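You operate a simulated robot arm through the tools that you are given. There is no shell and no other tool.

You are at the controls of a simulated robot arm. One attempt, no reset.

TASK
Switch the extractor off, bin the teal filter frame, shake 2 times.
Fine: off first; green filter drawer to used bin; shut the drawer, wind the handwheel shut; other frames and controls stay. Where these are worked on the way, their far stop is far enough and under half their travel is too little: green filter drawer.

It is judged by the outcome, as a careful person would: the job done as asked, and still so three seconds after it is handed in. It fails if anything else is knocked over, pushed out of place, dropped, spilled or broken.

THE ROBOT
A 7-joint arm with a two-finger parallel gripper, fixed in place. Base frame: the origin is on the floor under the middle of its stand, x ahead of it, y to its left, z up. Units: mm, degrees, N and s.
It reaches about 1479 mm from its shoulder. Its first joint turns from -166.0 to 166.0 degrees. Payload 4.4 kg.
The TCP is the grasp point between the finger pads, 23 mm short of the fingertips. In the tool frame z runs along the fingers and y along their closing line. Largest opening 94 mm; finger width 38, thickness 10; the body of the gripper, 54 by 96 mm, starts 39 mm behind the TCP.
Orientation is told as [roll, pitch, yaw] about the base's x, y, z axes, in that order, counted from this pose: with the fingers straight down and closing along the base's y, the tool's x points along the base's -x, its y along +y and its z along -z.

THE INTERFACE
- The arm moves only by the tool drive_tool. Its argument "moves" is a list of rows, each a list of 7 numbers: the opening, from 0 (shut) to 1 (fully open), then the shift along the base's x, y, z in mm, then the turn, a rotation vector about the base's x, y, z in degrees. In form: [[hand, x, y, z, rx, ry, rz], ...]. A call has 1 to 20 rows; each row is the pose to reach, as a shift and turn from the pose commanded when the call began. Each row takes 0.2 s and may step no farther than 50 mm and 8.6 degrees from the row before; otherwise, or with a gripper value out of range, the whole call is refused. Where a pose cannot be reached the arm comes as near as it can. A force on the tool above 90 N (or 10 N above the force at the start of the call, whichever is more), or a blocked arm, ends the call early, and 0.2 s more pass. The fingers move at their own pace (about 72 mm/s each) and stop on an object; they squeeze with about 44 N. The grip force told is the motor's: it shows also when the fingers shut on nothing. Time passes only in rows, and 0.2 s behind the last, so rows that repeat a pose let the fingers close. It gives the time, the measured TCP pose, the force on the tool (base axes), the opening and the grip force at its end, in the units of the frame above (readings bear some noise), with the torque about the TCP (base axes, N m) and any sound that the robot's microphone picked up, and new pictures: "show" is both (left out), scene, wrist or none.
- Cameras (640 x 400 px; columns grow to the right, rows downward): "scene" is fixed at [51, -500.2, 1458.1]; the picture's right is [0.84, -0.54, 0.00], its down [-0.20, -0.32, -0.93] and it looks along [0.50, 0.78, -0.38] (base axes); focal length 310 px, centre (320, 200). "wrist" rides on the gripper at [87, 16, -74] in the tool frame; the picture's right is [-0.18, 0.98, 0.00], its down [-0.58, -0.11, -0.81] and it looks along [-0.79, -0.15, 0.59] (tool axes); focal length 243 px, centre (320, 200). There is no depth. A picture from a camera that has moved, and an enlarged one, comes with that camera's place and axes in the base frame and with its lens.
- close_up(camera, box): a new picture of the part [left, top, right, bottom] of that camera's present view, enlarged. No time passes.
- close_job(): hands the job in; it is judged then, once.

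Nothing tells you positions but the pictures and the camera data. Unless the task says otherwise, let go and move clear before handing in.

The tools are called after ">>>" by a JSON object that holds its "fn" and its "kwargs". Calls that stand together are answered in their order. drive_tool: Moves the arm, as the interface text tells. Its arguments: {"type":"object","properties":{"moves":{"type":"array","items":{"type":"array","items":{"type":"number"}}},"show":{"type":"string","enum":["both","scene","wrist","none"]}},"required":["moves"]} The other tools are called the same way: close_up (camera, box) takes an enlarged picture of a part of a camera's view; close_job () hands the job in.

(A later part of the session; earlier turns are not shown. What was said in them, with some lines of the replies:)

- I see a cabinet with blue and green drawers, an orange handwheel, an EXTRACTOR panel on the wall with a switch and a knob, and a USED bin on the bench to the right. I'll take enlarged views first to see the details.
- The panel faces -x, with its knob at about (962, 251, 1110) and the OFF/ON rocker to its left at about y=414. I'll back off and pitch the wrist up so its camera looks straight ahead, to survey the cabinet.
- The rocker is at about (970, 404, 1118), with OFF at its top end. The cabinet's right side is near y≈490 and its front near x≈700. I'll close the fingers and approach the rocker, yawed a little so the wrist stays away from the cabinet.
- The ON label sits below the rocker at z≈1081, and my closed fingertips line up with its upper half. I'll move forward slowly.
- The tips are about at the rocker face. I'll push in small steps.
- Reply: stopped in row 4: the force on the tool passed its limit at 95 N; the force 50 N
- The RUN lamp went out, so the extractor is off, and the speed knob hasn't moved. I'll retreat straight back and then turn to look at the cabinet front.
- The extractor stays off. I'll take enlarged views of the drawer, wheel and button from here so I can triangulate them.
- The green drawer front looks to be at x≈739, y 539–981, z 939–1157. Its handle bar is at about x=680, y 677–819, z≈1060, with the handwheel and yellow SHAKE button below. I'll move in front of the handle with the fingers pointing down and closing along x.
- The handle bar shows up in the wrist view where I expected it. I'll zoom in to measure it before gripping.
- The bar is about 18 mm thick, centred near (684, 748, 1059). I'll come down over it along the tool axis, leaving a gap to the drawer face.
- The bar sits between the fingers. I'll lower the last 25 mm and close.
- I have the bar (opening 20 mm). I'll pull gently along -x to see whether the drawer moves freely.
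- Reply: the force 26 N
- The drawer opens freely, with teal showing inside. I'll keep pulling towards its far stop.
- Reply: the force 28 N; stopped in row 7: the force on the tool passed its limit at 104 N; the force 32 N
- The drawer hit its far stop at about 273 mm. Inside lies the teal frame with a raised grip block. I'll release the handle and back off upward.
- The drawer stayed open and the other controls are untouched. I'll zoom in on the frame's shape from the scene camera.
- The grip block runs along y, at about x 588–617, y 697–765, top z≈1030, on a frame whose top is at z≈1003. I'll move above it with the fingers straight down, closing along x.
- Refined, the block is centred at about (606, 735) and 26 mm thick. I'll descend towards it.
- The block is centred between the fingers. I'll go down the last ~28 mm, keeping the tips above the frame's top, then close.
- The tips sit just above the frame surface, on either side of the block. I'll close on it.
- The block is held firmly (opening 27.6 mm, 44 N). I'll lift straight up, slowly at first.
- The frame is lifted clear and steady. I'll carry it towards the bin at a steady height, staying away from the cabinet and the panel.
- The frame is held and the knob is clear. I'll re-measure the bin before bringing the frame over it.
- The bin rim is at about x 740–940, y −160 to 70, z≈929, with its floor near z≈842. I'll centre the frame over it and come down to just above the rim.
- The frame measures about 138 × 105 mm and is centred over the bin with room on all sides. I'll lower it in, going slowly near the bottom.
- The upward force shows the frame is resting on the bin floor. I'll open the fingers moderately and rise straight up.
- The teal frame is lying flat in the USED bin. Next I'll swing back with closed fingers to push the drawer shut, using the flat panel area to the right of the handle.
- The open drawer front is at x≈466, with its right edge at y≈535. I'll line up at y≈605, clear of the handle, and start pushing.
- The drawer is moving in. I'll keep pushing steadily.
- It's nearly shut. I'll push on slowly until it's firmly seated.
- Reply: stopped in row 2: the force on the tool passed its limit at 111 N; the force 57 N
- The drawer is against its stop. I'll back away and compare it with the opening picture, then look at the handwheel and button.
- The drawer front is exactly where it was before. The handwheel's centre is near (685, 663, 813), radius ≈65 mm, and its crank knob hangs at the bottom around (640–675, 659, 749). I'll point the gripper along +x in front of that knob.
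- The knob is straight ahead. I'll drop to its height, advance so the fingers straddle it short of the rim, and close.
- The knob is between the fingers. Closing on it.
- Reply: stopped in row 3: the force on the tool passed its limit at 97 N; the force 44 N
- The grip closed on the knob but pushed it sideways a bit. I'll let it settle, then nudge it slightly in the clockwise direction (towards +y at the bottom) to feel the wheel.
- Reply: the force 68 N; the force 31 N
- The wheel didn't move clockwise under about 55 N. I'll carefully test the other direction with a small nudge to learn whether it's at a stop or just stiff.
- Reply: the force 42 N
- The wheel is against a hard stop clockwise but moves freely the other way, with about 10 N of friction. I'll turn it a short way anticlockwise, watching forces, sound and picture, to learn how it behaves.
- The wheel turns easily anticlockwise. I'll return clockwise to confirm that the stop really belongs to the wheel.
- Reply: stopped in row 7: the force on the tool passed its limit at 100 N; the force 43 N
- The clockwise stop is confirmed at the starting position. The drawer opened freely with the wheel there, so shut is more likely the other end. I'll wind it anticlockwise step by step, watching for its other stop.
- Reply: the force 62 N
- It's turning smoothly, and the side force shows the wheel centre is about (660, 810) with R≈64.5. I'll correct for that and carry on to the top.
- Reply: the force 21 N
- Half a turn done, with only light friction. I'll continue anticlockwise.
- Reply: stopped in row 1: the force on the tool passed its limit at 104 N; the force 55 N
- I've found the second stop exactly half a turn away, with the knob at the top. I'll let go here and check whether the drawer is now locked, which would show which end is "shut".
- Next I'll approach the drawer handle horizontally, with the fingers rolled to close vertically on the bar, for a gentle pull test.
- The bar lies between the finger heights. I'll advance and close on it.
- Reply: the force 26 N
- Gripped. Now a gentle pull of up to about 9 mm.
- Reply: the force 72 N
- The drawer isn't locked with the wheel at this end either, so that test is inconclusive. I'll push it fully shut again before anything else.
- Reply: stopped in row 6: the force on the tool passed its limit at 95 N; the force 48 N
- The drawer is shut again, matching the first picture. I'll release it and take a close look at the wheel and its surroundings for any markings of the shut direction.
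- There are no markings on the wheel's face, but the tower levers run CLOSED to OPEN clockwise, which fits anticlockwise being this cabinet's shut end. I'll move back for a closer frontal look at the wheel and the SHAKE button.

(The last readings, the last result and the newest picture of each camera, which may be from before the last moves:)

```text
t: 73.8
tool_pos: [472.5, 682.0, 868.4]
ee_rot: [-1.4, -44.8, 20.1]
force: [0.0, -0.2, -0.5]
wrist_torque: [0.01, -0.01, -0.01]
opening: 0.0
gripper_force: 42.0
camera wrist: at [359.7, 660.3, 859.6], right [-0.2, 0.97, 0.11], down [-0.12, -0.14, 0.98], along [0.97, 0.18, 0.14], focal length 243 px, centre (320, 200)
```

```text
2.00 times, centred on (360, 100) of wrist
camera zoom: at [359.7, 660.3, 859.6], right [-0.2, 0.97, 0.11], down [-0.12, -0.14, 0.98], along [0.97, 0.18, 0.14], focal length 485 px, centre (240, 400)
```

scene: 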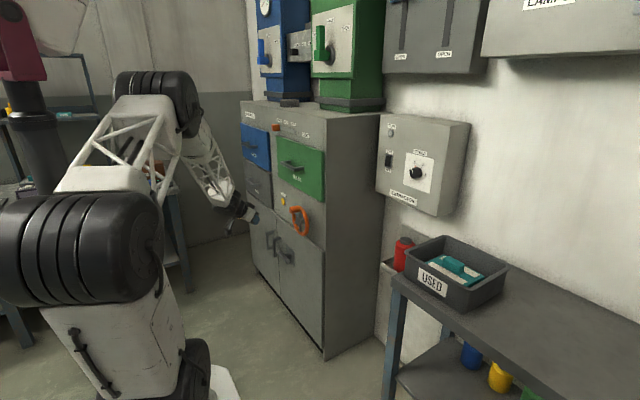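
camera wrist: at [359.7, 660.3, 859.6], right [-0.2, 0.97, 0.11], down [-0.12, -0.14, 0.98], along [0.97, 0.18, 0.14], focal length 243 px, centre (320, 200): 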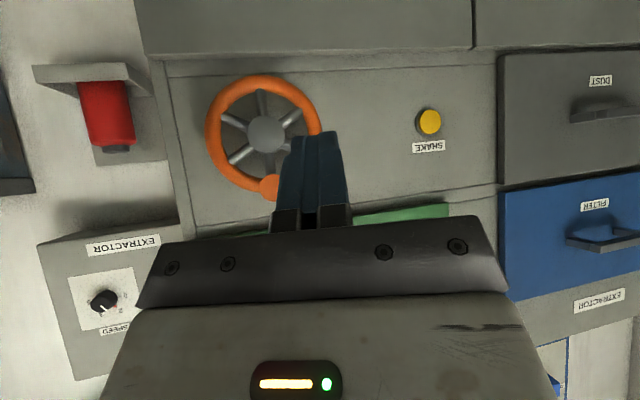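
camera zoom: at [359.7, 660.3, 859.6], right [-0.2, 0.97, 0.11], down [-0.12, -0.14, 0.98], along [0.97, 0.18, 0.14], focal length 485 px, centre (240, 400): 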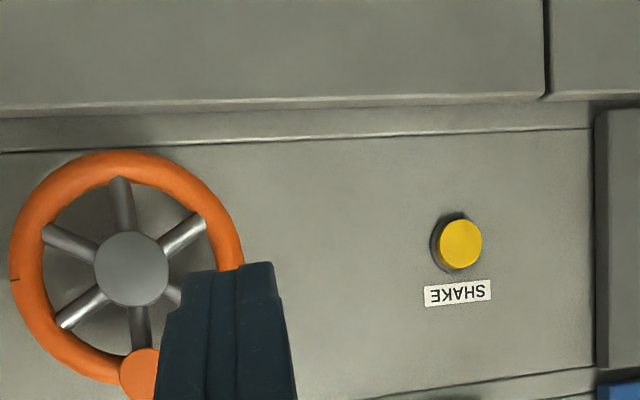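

The rim's seam mark now sits at the panel's natural zero position, with the crank at the top, which fits this end as the shut one. The SHAKE button is at about (730, 930, 807). I'll line up the closed fingertips in front of it.

>>> {"fn": "drive_tool", "kwargs": {"moves": [[0, 0, 45, -10, 0, 0, 0], [0, 0, 90, -20, 0, 0, 0], [0, 10, 135, -30, 0, 0, 0], [0, 30, 175, -40, 0, 0, 0], [0, 60, 210, -50, 0, 0, 0], [0, 90, 235, -57, 0, 0, 0], [0, 120, 246, -60, 0, 0, 0], [0, 160, 246, -60, 0, 0, 0], [0, 180, 246, -60, 0, 0, 0], [0, 180, 246, -60, 0, 0, 0]]}}

>>> {"fn": "close_up", "kwargs": {"camera": "wrist", "box": [200, 0, 520, 200]}}

>>> {"fn": "close_up", "kwargs": {"camera": "scene", "box": [240, 160, 340, 240]}}

```text
t: 76.0
tool_pos: [651.4, 926.8, 807.3]
ee_rot: [-1.5, -44.7, 20.2]
force: [-0.3, -0.3, 0.0]
wrist_torque: [0.0, -0.01, -0.02]
opening: 0.0
gripper_force: 42.1
camera wrist: at [538.3, 905.4, 798.4], right [-0.2, 0.97, 0.11], down [-0.12, -0.14, 0.98], along [0.97, 0.18, 0.14], focal length 243 px, centre (320, 200)
```

scene: 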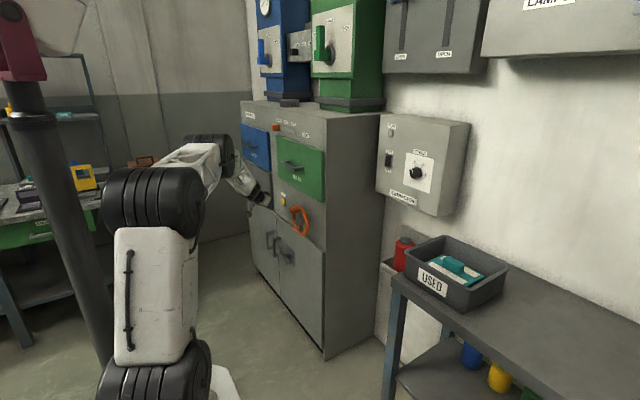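
wrist: 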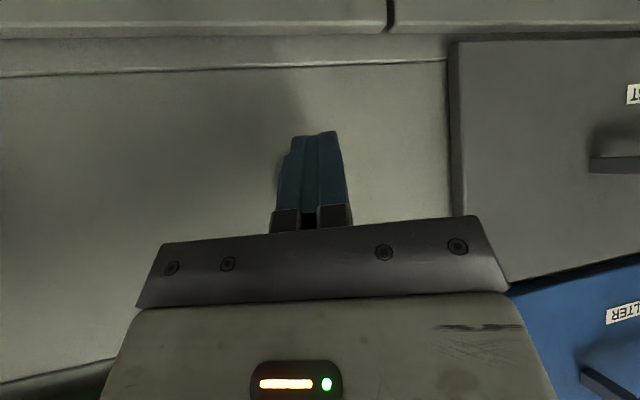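

```text
2.00 times, centred on (360, 100) of wrist
camera zoom: at [538.3, 905.4, 798.4], right [-0.2, 0.97, 0.11], down [-0.12, -0.14, 0.98], along [0.97, 0.18, 0.14], focal length 485 px, centre (240, 400)
```

zoom: 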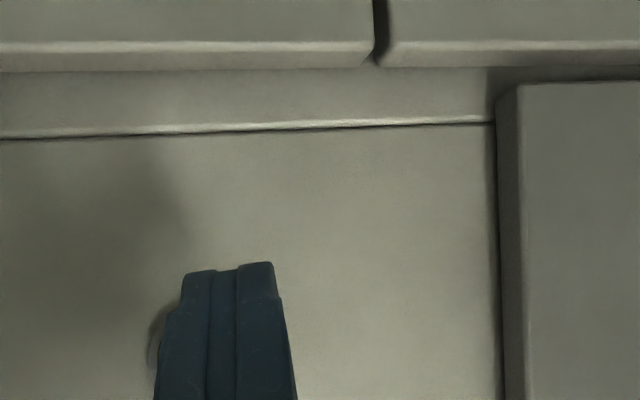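

```text
5.00 times, centred on (290, 200) of scene
camera zoom: at [51.0, -500.2, 1458.1], right [0.84, -0.54, 0.0], down [-0.2, -0.32, -0.93], along [0.5, 0.78, -0.38], focal length 1549 px, centre (470, 200)
```

zoom: 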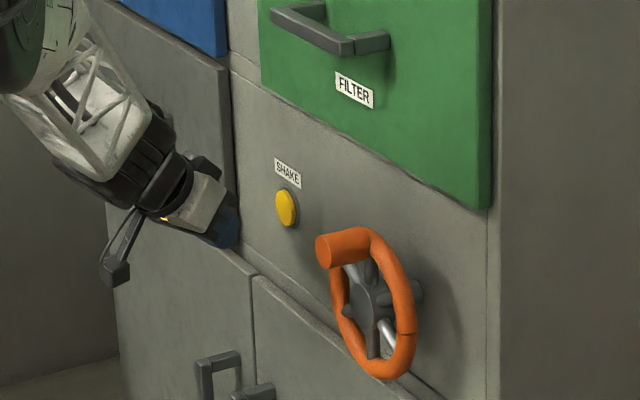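

The fingertips are in front of the button, with its bezel peeking out beside them. I'll advance to just short of it.

>>> {"fn": "drive_tool", "kwargs": {"moves": [[0, 15, 1, -1, 0, 0, 0], [0, 28, 1, -1, 0, 0, 0], [0, 36, 1, -1, 0, 0, 0], [0, 36, 1, -1, 0, 0, 0]]}}

>>> {"fn": "close_up", "kwargs": {"camera": "scene", "box": [255, 170, 325, 230]}}

>>> {"fn": "close_up", "kwargs": {"camera": "wrist", "box": [240, 60, 400, 180]}}

```text
t: 77.0
tool_pos: [687.4, 928.4, 807.2]
ee_rot: [-1.5, -44.8, 20.2]
force: [1.1, 0.1, 1.0]
wrist_torque: [0.01, 0.0, -0.01]
opening: 0.0
gripper_force: 42.4
camera wrist: at [575.1, 907.2, 798.5], right [-0.2, 0.97, 0.11], down [-0.12, -0.14, 0.98], along [0.97, 0.18, 0.14], focal length 243 px, centre (320, 200)
```

scene: 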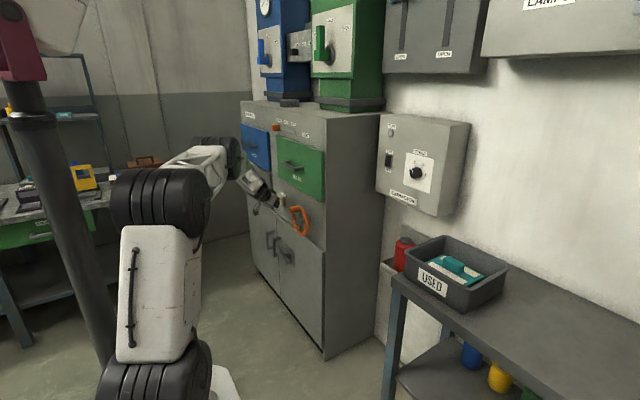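
wrist: 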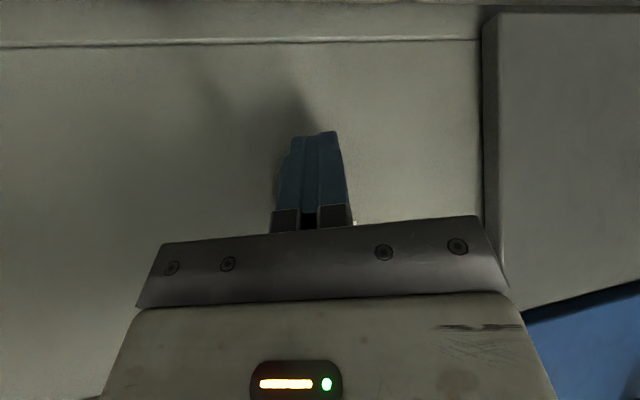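

```text
6.67 times, centred on (290, 200) of scene
camera zoom: at [51.0, -500.2, 1458.1], right [0.84, -0.54, 0.0], down [-0.2, -0.32, -0.93], along [0.5, 0.78, -0.38], focal length 2065 px, centre (520, 200)
```

zoom: 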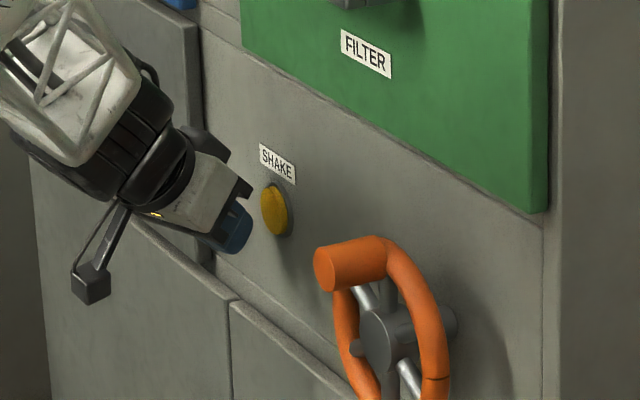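

```text
3.33 times, centred on (320, 120) of wrist
camera zoom: at [575.1, 907.2, 798.5], right [-0.2, 0.97, 0.11], down [-0.12, -0.14, 0.98], along [0.97, 0.18, 0.14], focal length 809 px, centre (320, 467)
```

zoom: 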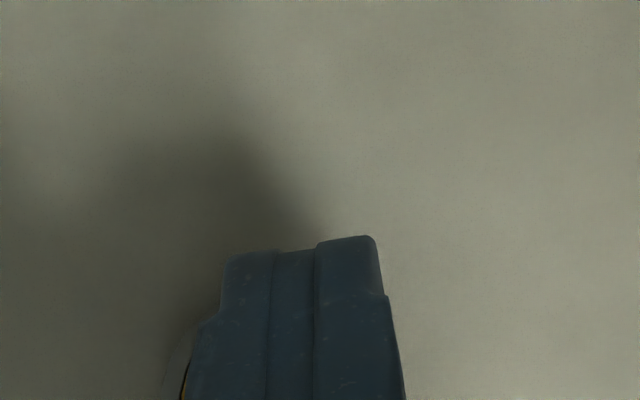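

From the scene view the leading edge will meet the button's centre in roughly 15–19 mm. I'll press slowly and watch force and sound.

>>> {"fn": "drive_tool", "kwargs": {"moves": [[0, 6, 0, 0, 0, 0, 0], [0, 10, 0, 0, 0, 0, 0], [0, 12, 0, 0, 0, 0, 0], [0, 14, 0, 0, 0, 0, 0]]}}

>>> {"fn": "close_up", "kwargs": {"camera": "scene", "box": [255, 170, 325, 230]}}

```text
t: 78.0
tool_pos: [701.0, 926.6, 806.8]
ee_rot: [-1.5, -44.7, 20.2]
force: [-1.1, -1.0, 0.2]
wrist_torque: [-0.01, 0.01, 0.0]
opening: 0.2
gripper_force: 42.5
camera wrist: at [588.7, 906.6, 798.7], right [-0.2, 0.97, 0.11], down [-0.12, -0.14, 0.98], along [0.97, 0.18, 0.14], focal length 243 px, centre (320, 200)
```

scene: 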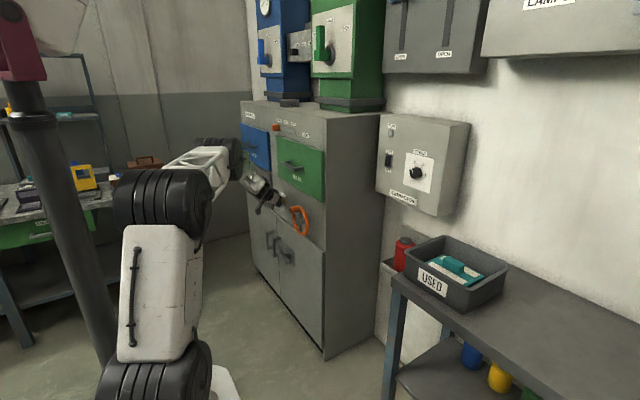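
wrist: 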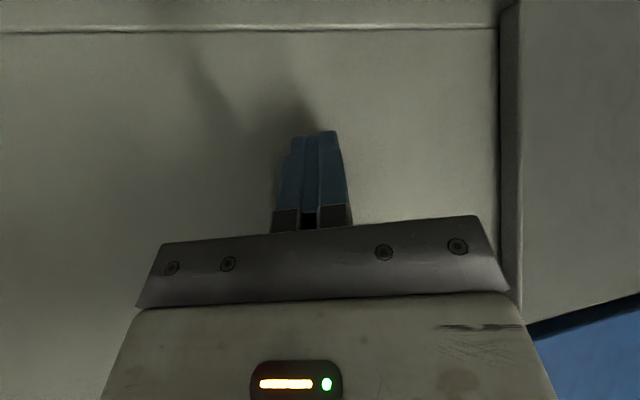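

```text
6.67 times, centred on (290, 200) of scene
camera zoom: at [51.0, -500.2, 1458.1], right [0.84, -0.54, 0.0], down [-0.2, -0.32, -0.93], along [0.5, 0.78, -0.38], focal length 2065 px, centre (520, 200)
```

zoom: 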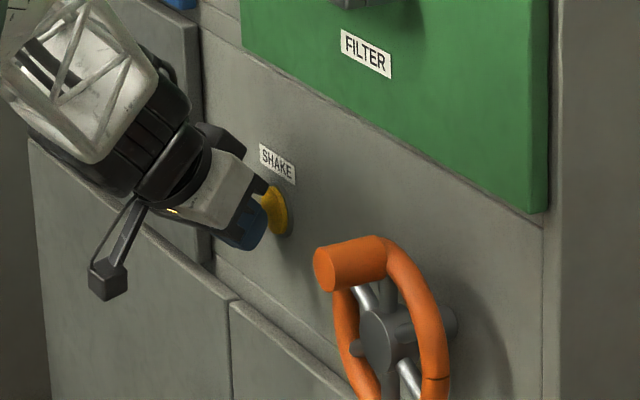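

The tips are just touching. I'll press in.

>>> {"fn": "drive_tool", "kwargs": {"moves": [[0, 2, 0, 0, 0, 0, 0], [0, 4, 0, 0, 0, 0, 0], [0, 6, 0, 0, 0, 0, 0]]}}

>>> {"fn": "close_up", "kwargs": {"camera": "scene", "box": [255, 170, 325, 230]}}

```text
t: 78.8
tool_pos: [708.2, 928.4, 808.0]
ee_rot: [-1.5, -44.8, 20.2]
force: [-9.1, -0.2, -0.4]
wrist_torque: [0.02, 0.05, -0.01]
opening: 0.2
gripper_force: 42.3
heard: click
camera wrist: at [594.8, 907.1, 799.2], right [-0.2, 0.97, 0.11], down [-0.12, -0.14, 0.98], along [0.97, 0.18, 0.14], focal length 243 px, centre (320, 200)
```

scene: 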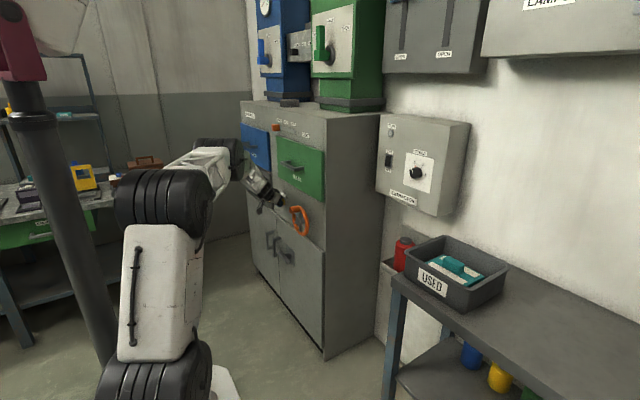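
wrist: 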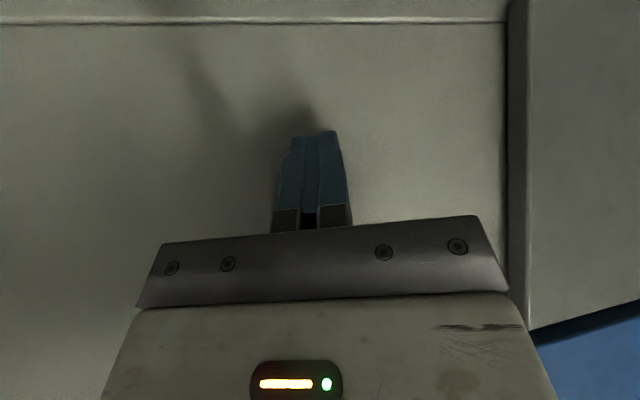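

```text
6.67 times, centred on (290, 200) of scene
camera zoom: at [51.0, -500.2, 1458.1], right [0.84, -0.54, 0.0], down [-0.2, -0.32, -0.93], along [0.5, 0.78, -0.38], focal length 2065 px, centre (520, 200)
```

zoom: 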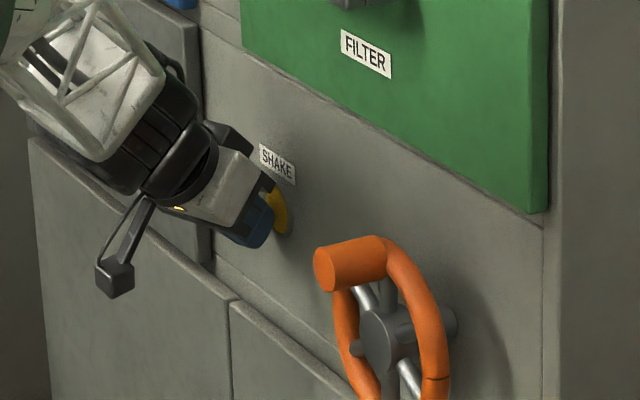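

I heard a click: that's the first shake. I'll release fully.

>>> {"fn": "drive_tool", "kwargs": {"moves": [[0, -6, 0, 0, 0, 0, 0], [0, -14, 0, 0, 0, 0, 0], [0, -20, 0, 0, 0, 0, 0], [0, -20, 0, 0, 0, 0, 0]]}}

>>> {"fn": "close_up", "kwargs": {"camera": "scene", "box": [255, 170, 325, 230]}}

```text
t: 79.8
tool_pos: [689.9, 926.7, 807.8]
ee_rot: [-1.6, -44.8, 20.2]
force: [0.8, -0.2, 0.3]
wrist_torque: [0.0, 0.0, -0.01]
opening: 0.0
gripper_force: 43.0
camera wrist: at [575.8, 906.2, 798.9], right [-0.2, 0.97, 0.11], down [-0.12, -0.14, 0.98], along [0.97, 0.18, 0.14], focal length 243 px, centre (320, 200)
```

scene: 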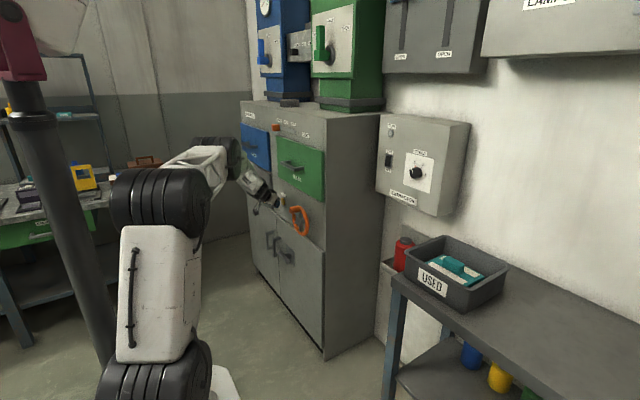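
wrist: 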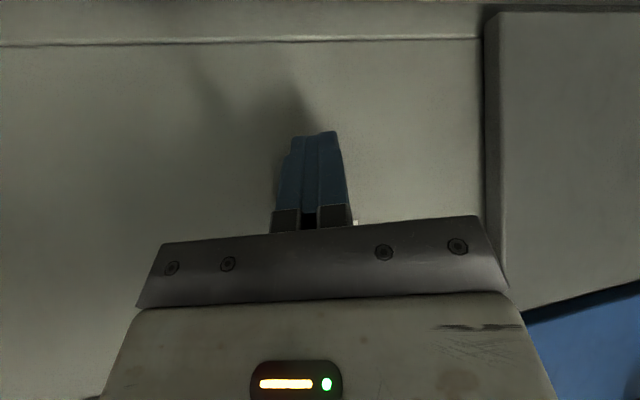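

```text
6.67 times, centred on (290, 200) of scene
camera zoom: at [51.0, -500.2, 1458.1], right [0.84, -0.54, 0.0], down [-0.2, -0.32, -0.93], along [0.5, 0.78, -0.38], focal length 2065 px, centre (520, 200)
```

zoom: 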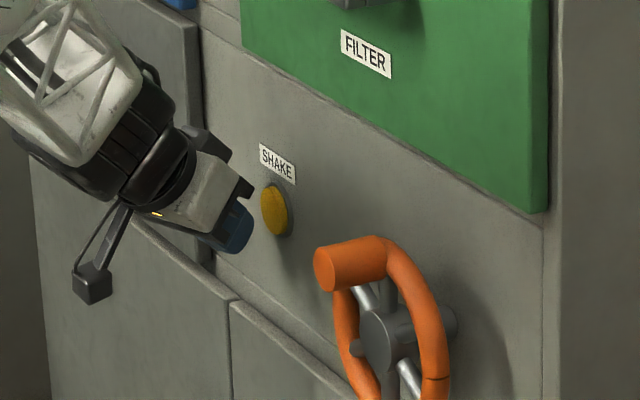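

The button is back out. Now the second press, same depth, then release.

>>> {"fn": "drive_tool", "kwargs": {"moves": [[0, 8, 0, 0, 0, 0, 0], [0, 14, 0, 0, 0, 0, 0], [0, 16, 0, 0, 0, 0, 0], [0, 18, 0, 0, 0, 0, 0], [0, 20, 0, 0, 0, 0, 0]], "show": "scene"}}

```text
t: 81.0
tool_pos: [707.0, 926.7, 809.3]
ee_rot: [-1.3, -44.7, 20.2]
force: [-9.6, -0.8, 0.6]
wrist_torque: [-0.02, 0.03, 0.02]
opening: 0.1
gripper_force: 42.5
heard: click
```

scene: 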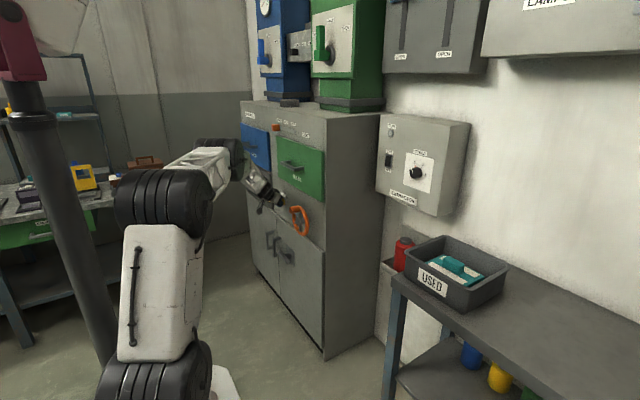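

Second click heard. I'll release and back well clear, then inspect everything.

>>> {"fn": "drive_tool", "kwargs": {"moves": [[0, -8, 0, 0, 0, 0, 0], [0, -25, 0, 0, 0, 0, 0], [0, -60, -5, 5, 0, 0, 0], [0, -100, -20, 15, 0, 0, 0], [0, -140, -45, 30, 0, 0, 0], [0, -180, -75, 50, 0, 0, 0], [0, -215, -110, 70, 0, 0, 0], [0, -240, -150, 90, 0, 0, 0], [0, -260, -190, 110, 0, 0, 0], [0, -270, -230, 130, 0, 0, 0], [0, -270, -260, 140, 0, 0, 0]]}}

>>> {"fn": "close_up", "kwargs": {"camera": "scene", "box": [230, 90, 390, 190]}}

>>> {"fn": "close_up", "kwargs": {"camera": "scene", "box": [230, 180, 390, 280]}}

>>> {"fn": "close_up", "kwargs": {"camera": "wrist", "box": [160, 0, 560, 220]}}

>>> {"fn": "close_up", "kwargs": {"camera": "scene", "box": [360, 110, 520, 320]}}

```text
refused: row 6 steps farther than a row can; nothing moved
```

```text
4.00 times, centred on (310, 140) of scene
camera zoom: at [51.0, -500.2, 1458.1], right [0.84, -0.54, 0.0], down [-0.2, -0.32, -0.93], along [0.5, 0.78, -0.38], focal length 1239 px, centre (360, 440)
```

zoom: 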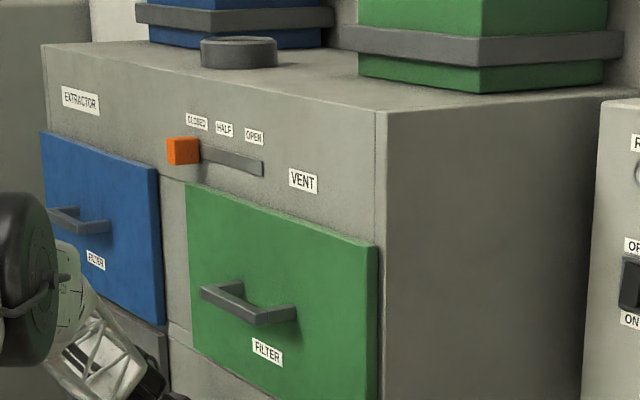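

```text
4.00 times, centred on (310, 230) of scene
camera zoom: at [51.0, -500.2, 1458.1], right [0.84, -0.54, 0.0], down [-0.2, -0.32, -0.93], along [0.5, 0.78, -0.38], focal length 1239 px, centre (360, 80)
```

zoom: 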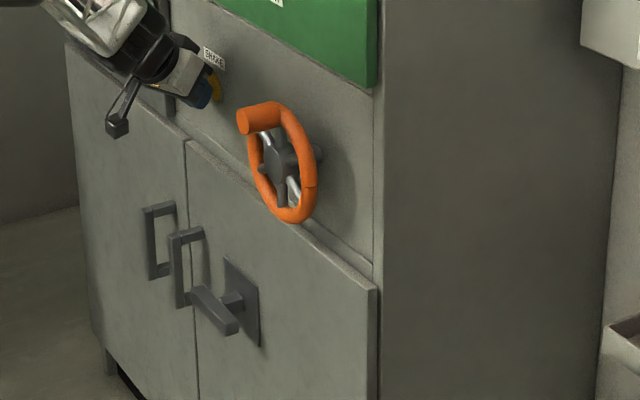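

```text
1.60 times, centred on (360, 110) of wrist
camera zoom: at [594.7, 906.8, 799.1], right [-0.2, 0.97, 0.11], down [-0.12, -0.14, 0.98], along [0.97, 0.18, 0.14], focal length 388 px, centre (256, 344)
```

zoom: 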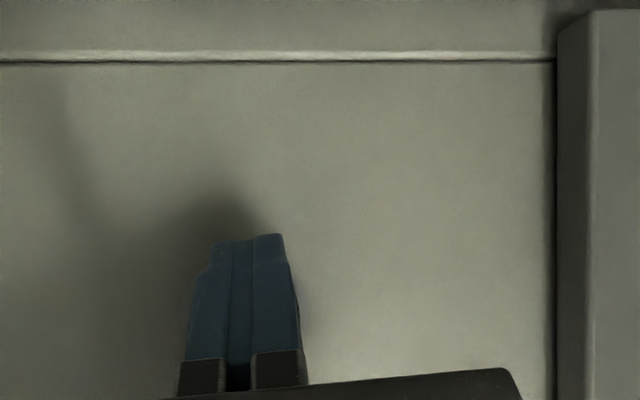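

```text
1.90 times, centred on (440, 215) of scene
camera zoom: at [51.0, -500.2, 1458.1], right [0.84, -0.54, 0.0], down [-0.2, -0.32, -0.93], along [0.5, 0.78, -0.38], focal length 590 px, centre (91, 171)
```

zoom: 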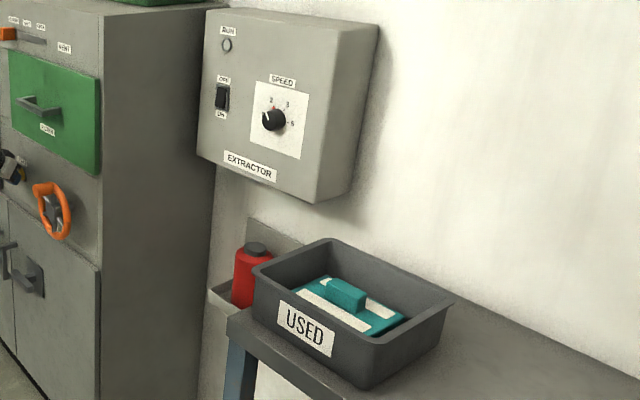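

One of my steps was longer than a row allows, so nothing moved and the fingers are still on the button. I'll retreat with shorter steps.

>>> {"fn": "drive_tool", "kwargs": {"moves": [[0, -8, 0, 0, 0, 0, 0], [0, -25, 0, 0, 0, 0, 0], [0, -60, -5, 5, 0, 0, 0], [0, -95, -15, 15, 0, 0, 0], [0, -130, -35, 28, 0, 0, 0], [0, -162, -62, 44, 0, 0, 0], [0, -190, -92, 60, 0, 0, 0], [0, -215, -125, 76, 0, 0, 0], [0, -235, -160, 92, 0, 0, 0], [0, -250, -195, 108, 0, 0, 0], [0, -260, -230, 122, 0, 0, 0], [0, -262, -250, 130, 0, 0, 0], [0, -262, -250, 130, 0, 0, 0]]}}

>>> {"fn": "close_up", "kwargs": {"camera": "scene", "box": [230, 180, 390, 280]}}

>>> {"fn": "close_up", "kwargs": {"camera": "wrist", "box": [160, 0, 560, 220]}}

```text
t: 83.8
tool_pos: [443.9, 676.4, 936.1]
ee_rot: [-1.5, -44.8, 20.2]
force: [-0.2, -0.6, 0.1]
wrist_torque: [0.04, 0.0, 0.03]
opening: 0.0
gripper_force: 42.8
camera wrist: at [332.0, 655.2, 927.0], right [-0.2, 0.97, 0.11], down [-0.12, -0.14, 0.98], along [0.97, 0.18, 0.14], focal length 243 px, centre (320, 200)
```

scene: 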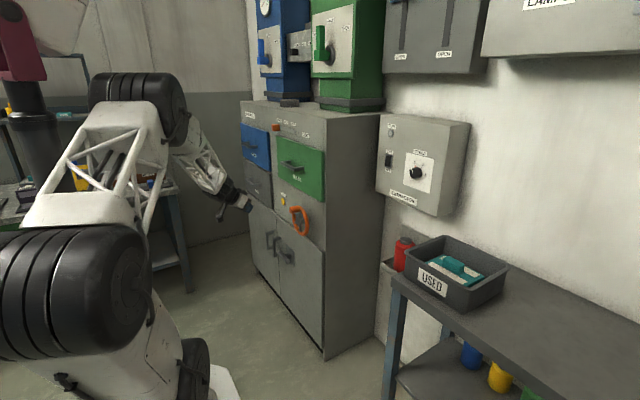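
wrist: 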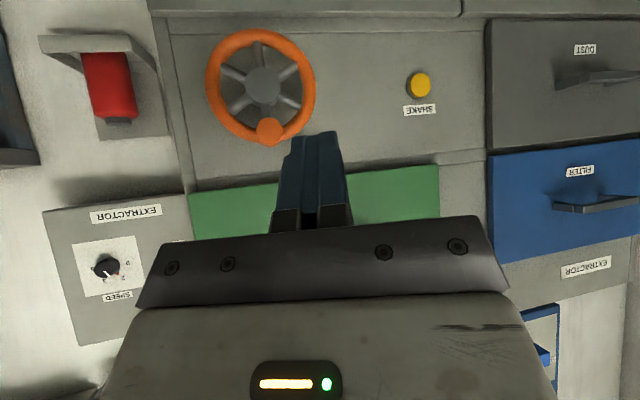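

```text
4.00 times, centred on (310, 230) of scene
camera zoom: at [51.0, -500.2, 1458.1], right [0.84, -0.54, 0.0], down [-0.2, -0.32, -0.93], along [0.5, 0.78, -0.38], focal length 1239 px, centre (360, 80)
```

zoom: 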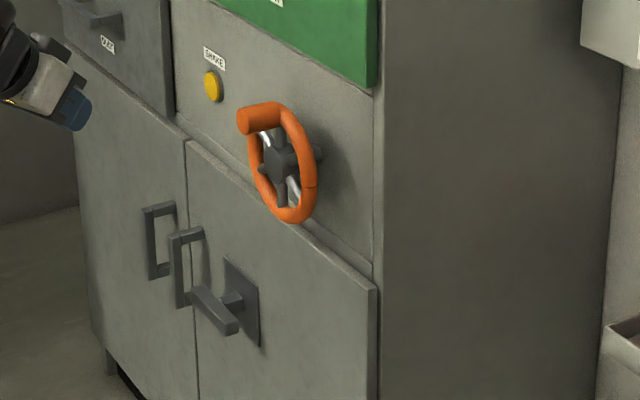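

```text
1.60 times, centred on (360, 110) of wrist
camera zoom: at [332.0, 655.2, 927.0], right [-0.2, 0.97, 0.11], down [-0.12, -0.14, 0.98], along [0.97, 0.18, 0.14], focal length 388 px, centre (256, 344)
```

zoom: 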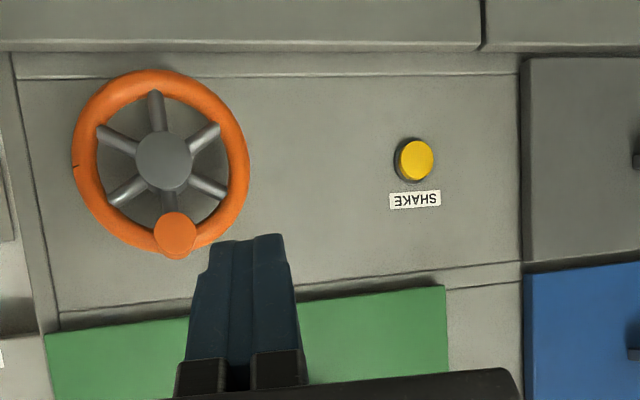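

Both shakes are done. I'll do one last check of the panel, drawer and bin before handing in.

>>> {"fn": "close_up", "kwargs": {"camera": "scene", "box": [360, 110, 480, 220]}}

>>> {"fn": "close_up", "kwargs": {"camera": "scene", "box": [230, 90, 390, 190]}}

>>> {"fn": "close_up", "kwargs": {"camera": "scene", "box": [360, 200, 560, 340]}}

```text
3.64 times, centred on (420, 165) of scene
camera zoom: at [51.0, -500.2, 1458.1], right [0.84, -0.54, 0.0], down [-0.2, -0.32, -0.93], along [0.5, 0.78, -0.38], focal length 1126 px, centre (-44, 327)
```

zoom: 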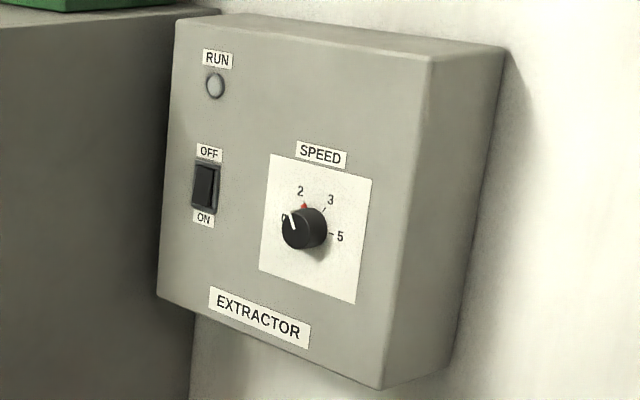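

```text
4.00 times, centred on (310, 140) of scene
camera zoom: at [51.0, -500.2, 1458.1], right [0.84, -0.54, 0.0], down [-0.2, -0.32, -0.93], along [0.5, 0.78, -0.38], focal length 1239 px, centre (360, 440)
```

zoom: 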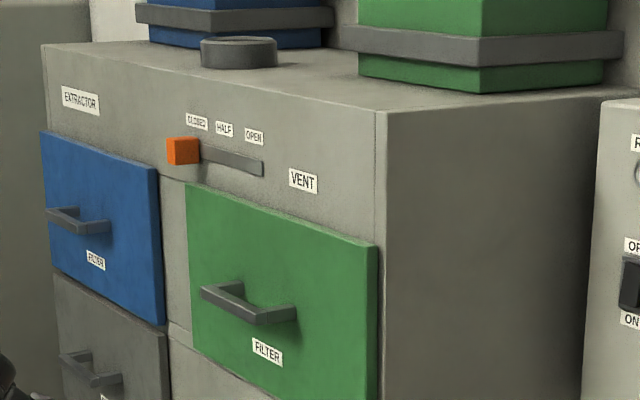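

```text
2.86 times, centred on (460, 270) of scene
camera zoom: at [51.0, -500.2, 1458.1], right [0.84, -0.54, 0.0], down [-0.2, -0.32, -0.93], along [0.5, 0.78, -0.38], focal length 885 px, centre (-80, 0)
```

zoom: 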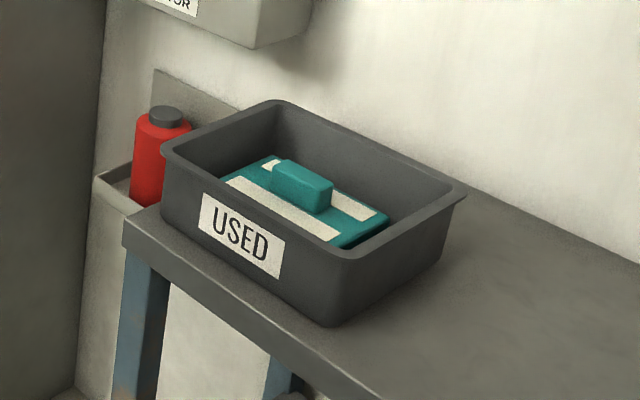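

The extractor is off with its lamp out, the teal frame lies in the USED bin, and the drawer is shut. The handwheel is wound to its far stop, SHAKE has been pressed twice, and the other controls haven't moved. The arm is clear, so I'm handing in.

>>> {"fn": "close_job", "kwargs": {}}

```text
The job is handed in.
```

I've handed the job in. Everything was done as asked, but I had to infer which way the handwheel shuts.

- **Extractor:** switched off first. The RUN lamp went out and the speed knob didn't move.
- **Teal frame:** taken from the green filter drawer, which I opened to its far stop. The frame is lying flat in the USED bin.
- **Drawer:** shut, and it looks the same as in the first picture. I opened it about 10 mm once more to test the wheel, then shut it again.
- **Handwheel:** wound half a turn anticlockwise to its stop, with the crank now at the top. Nothing on it marks which way is shut.
    - It started hard against its clockwise stop, so it could only be wound the other way.
    - The nearby levers also close anticlockwise.
    - The drawer moved freely with the wheel at either end, so pulling it couldn't confirm the direction. If clockwise is shut, the wheel is now open.
- **Shake:** pressed twice, after the drawer and wheel. I heard one click each time.

In the last pictures nothing else had moved, and the arm was clear with nothing in the gripper.
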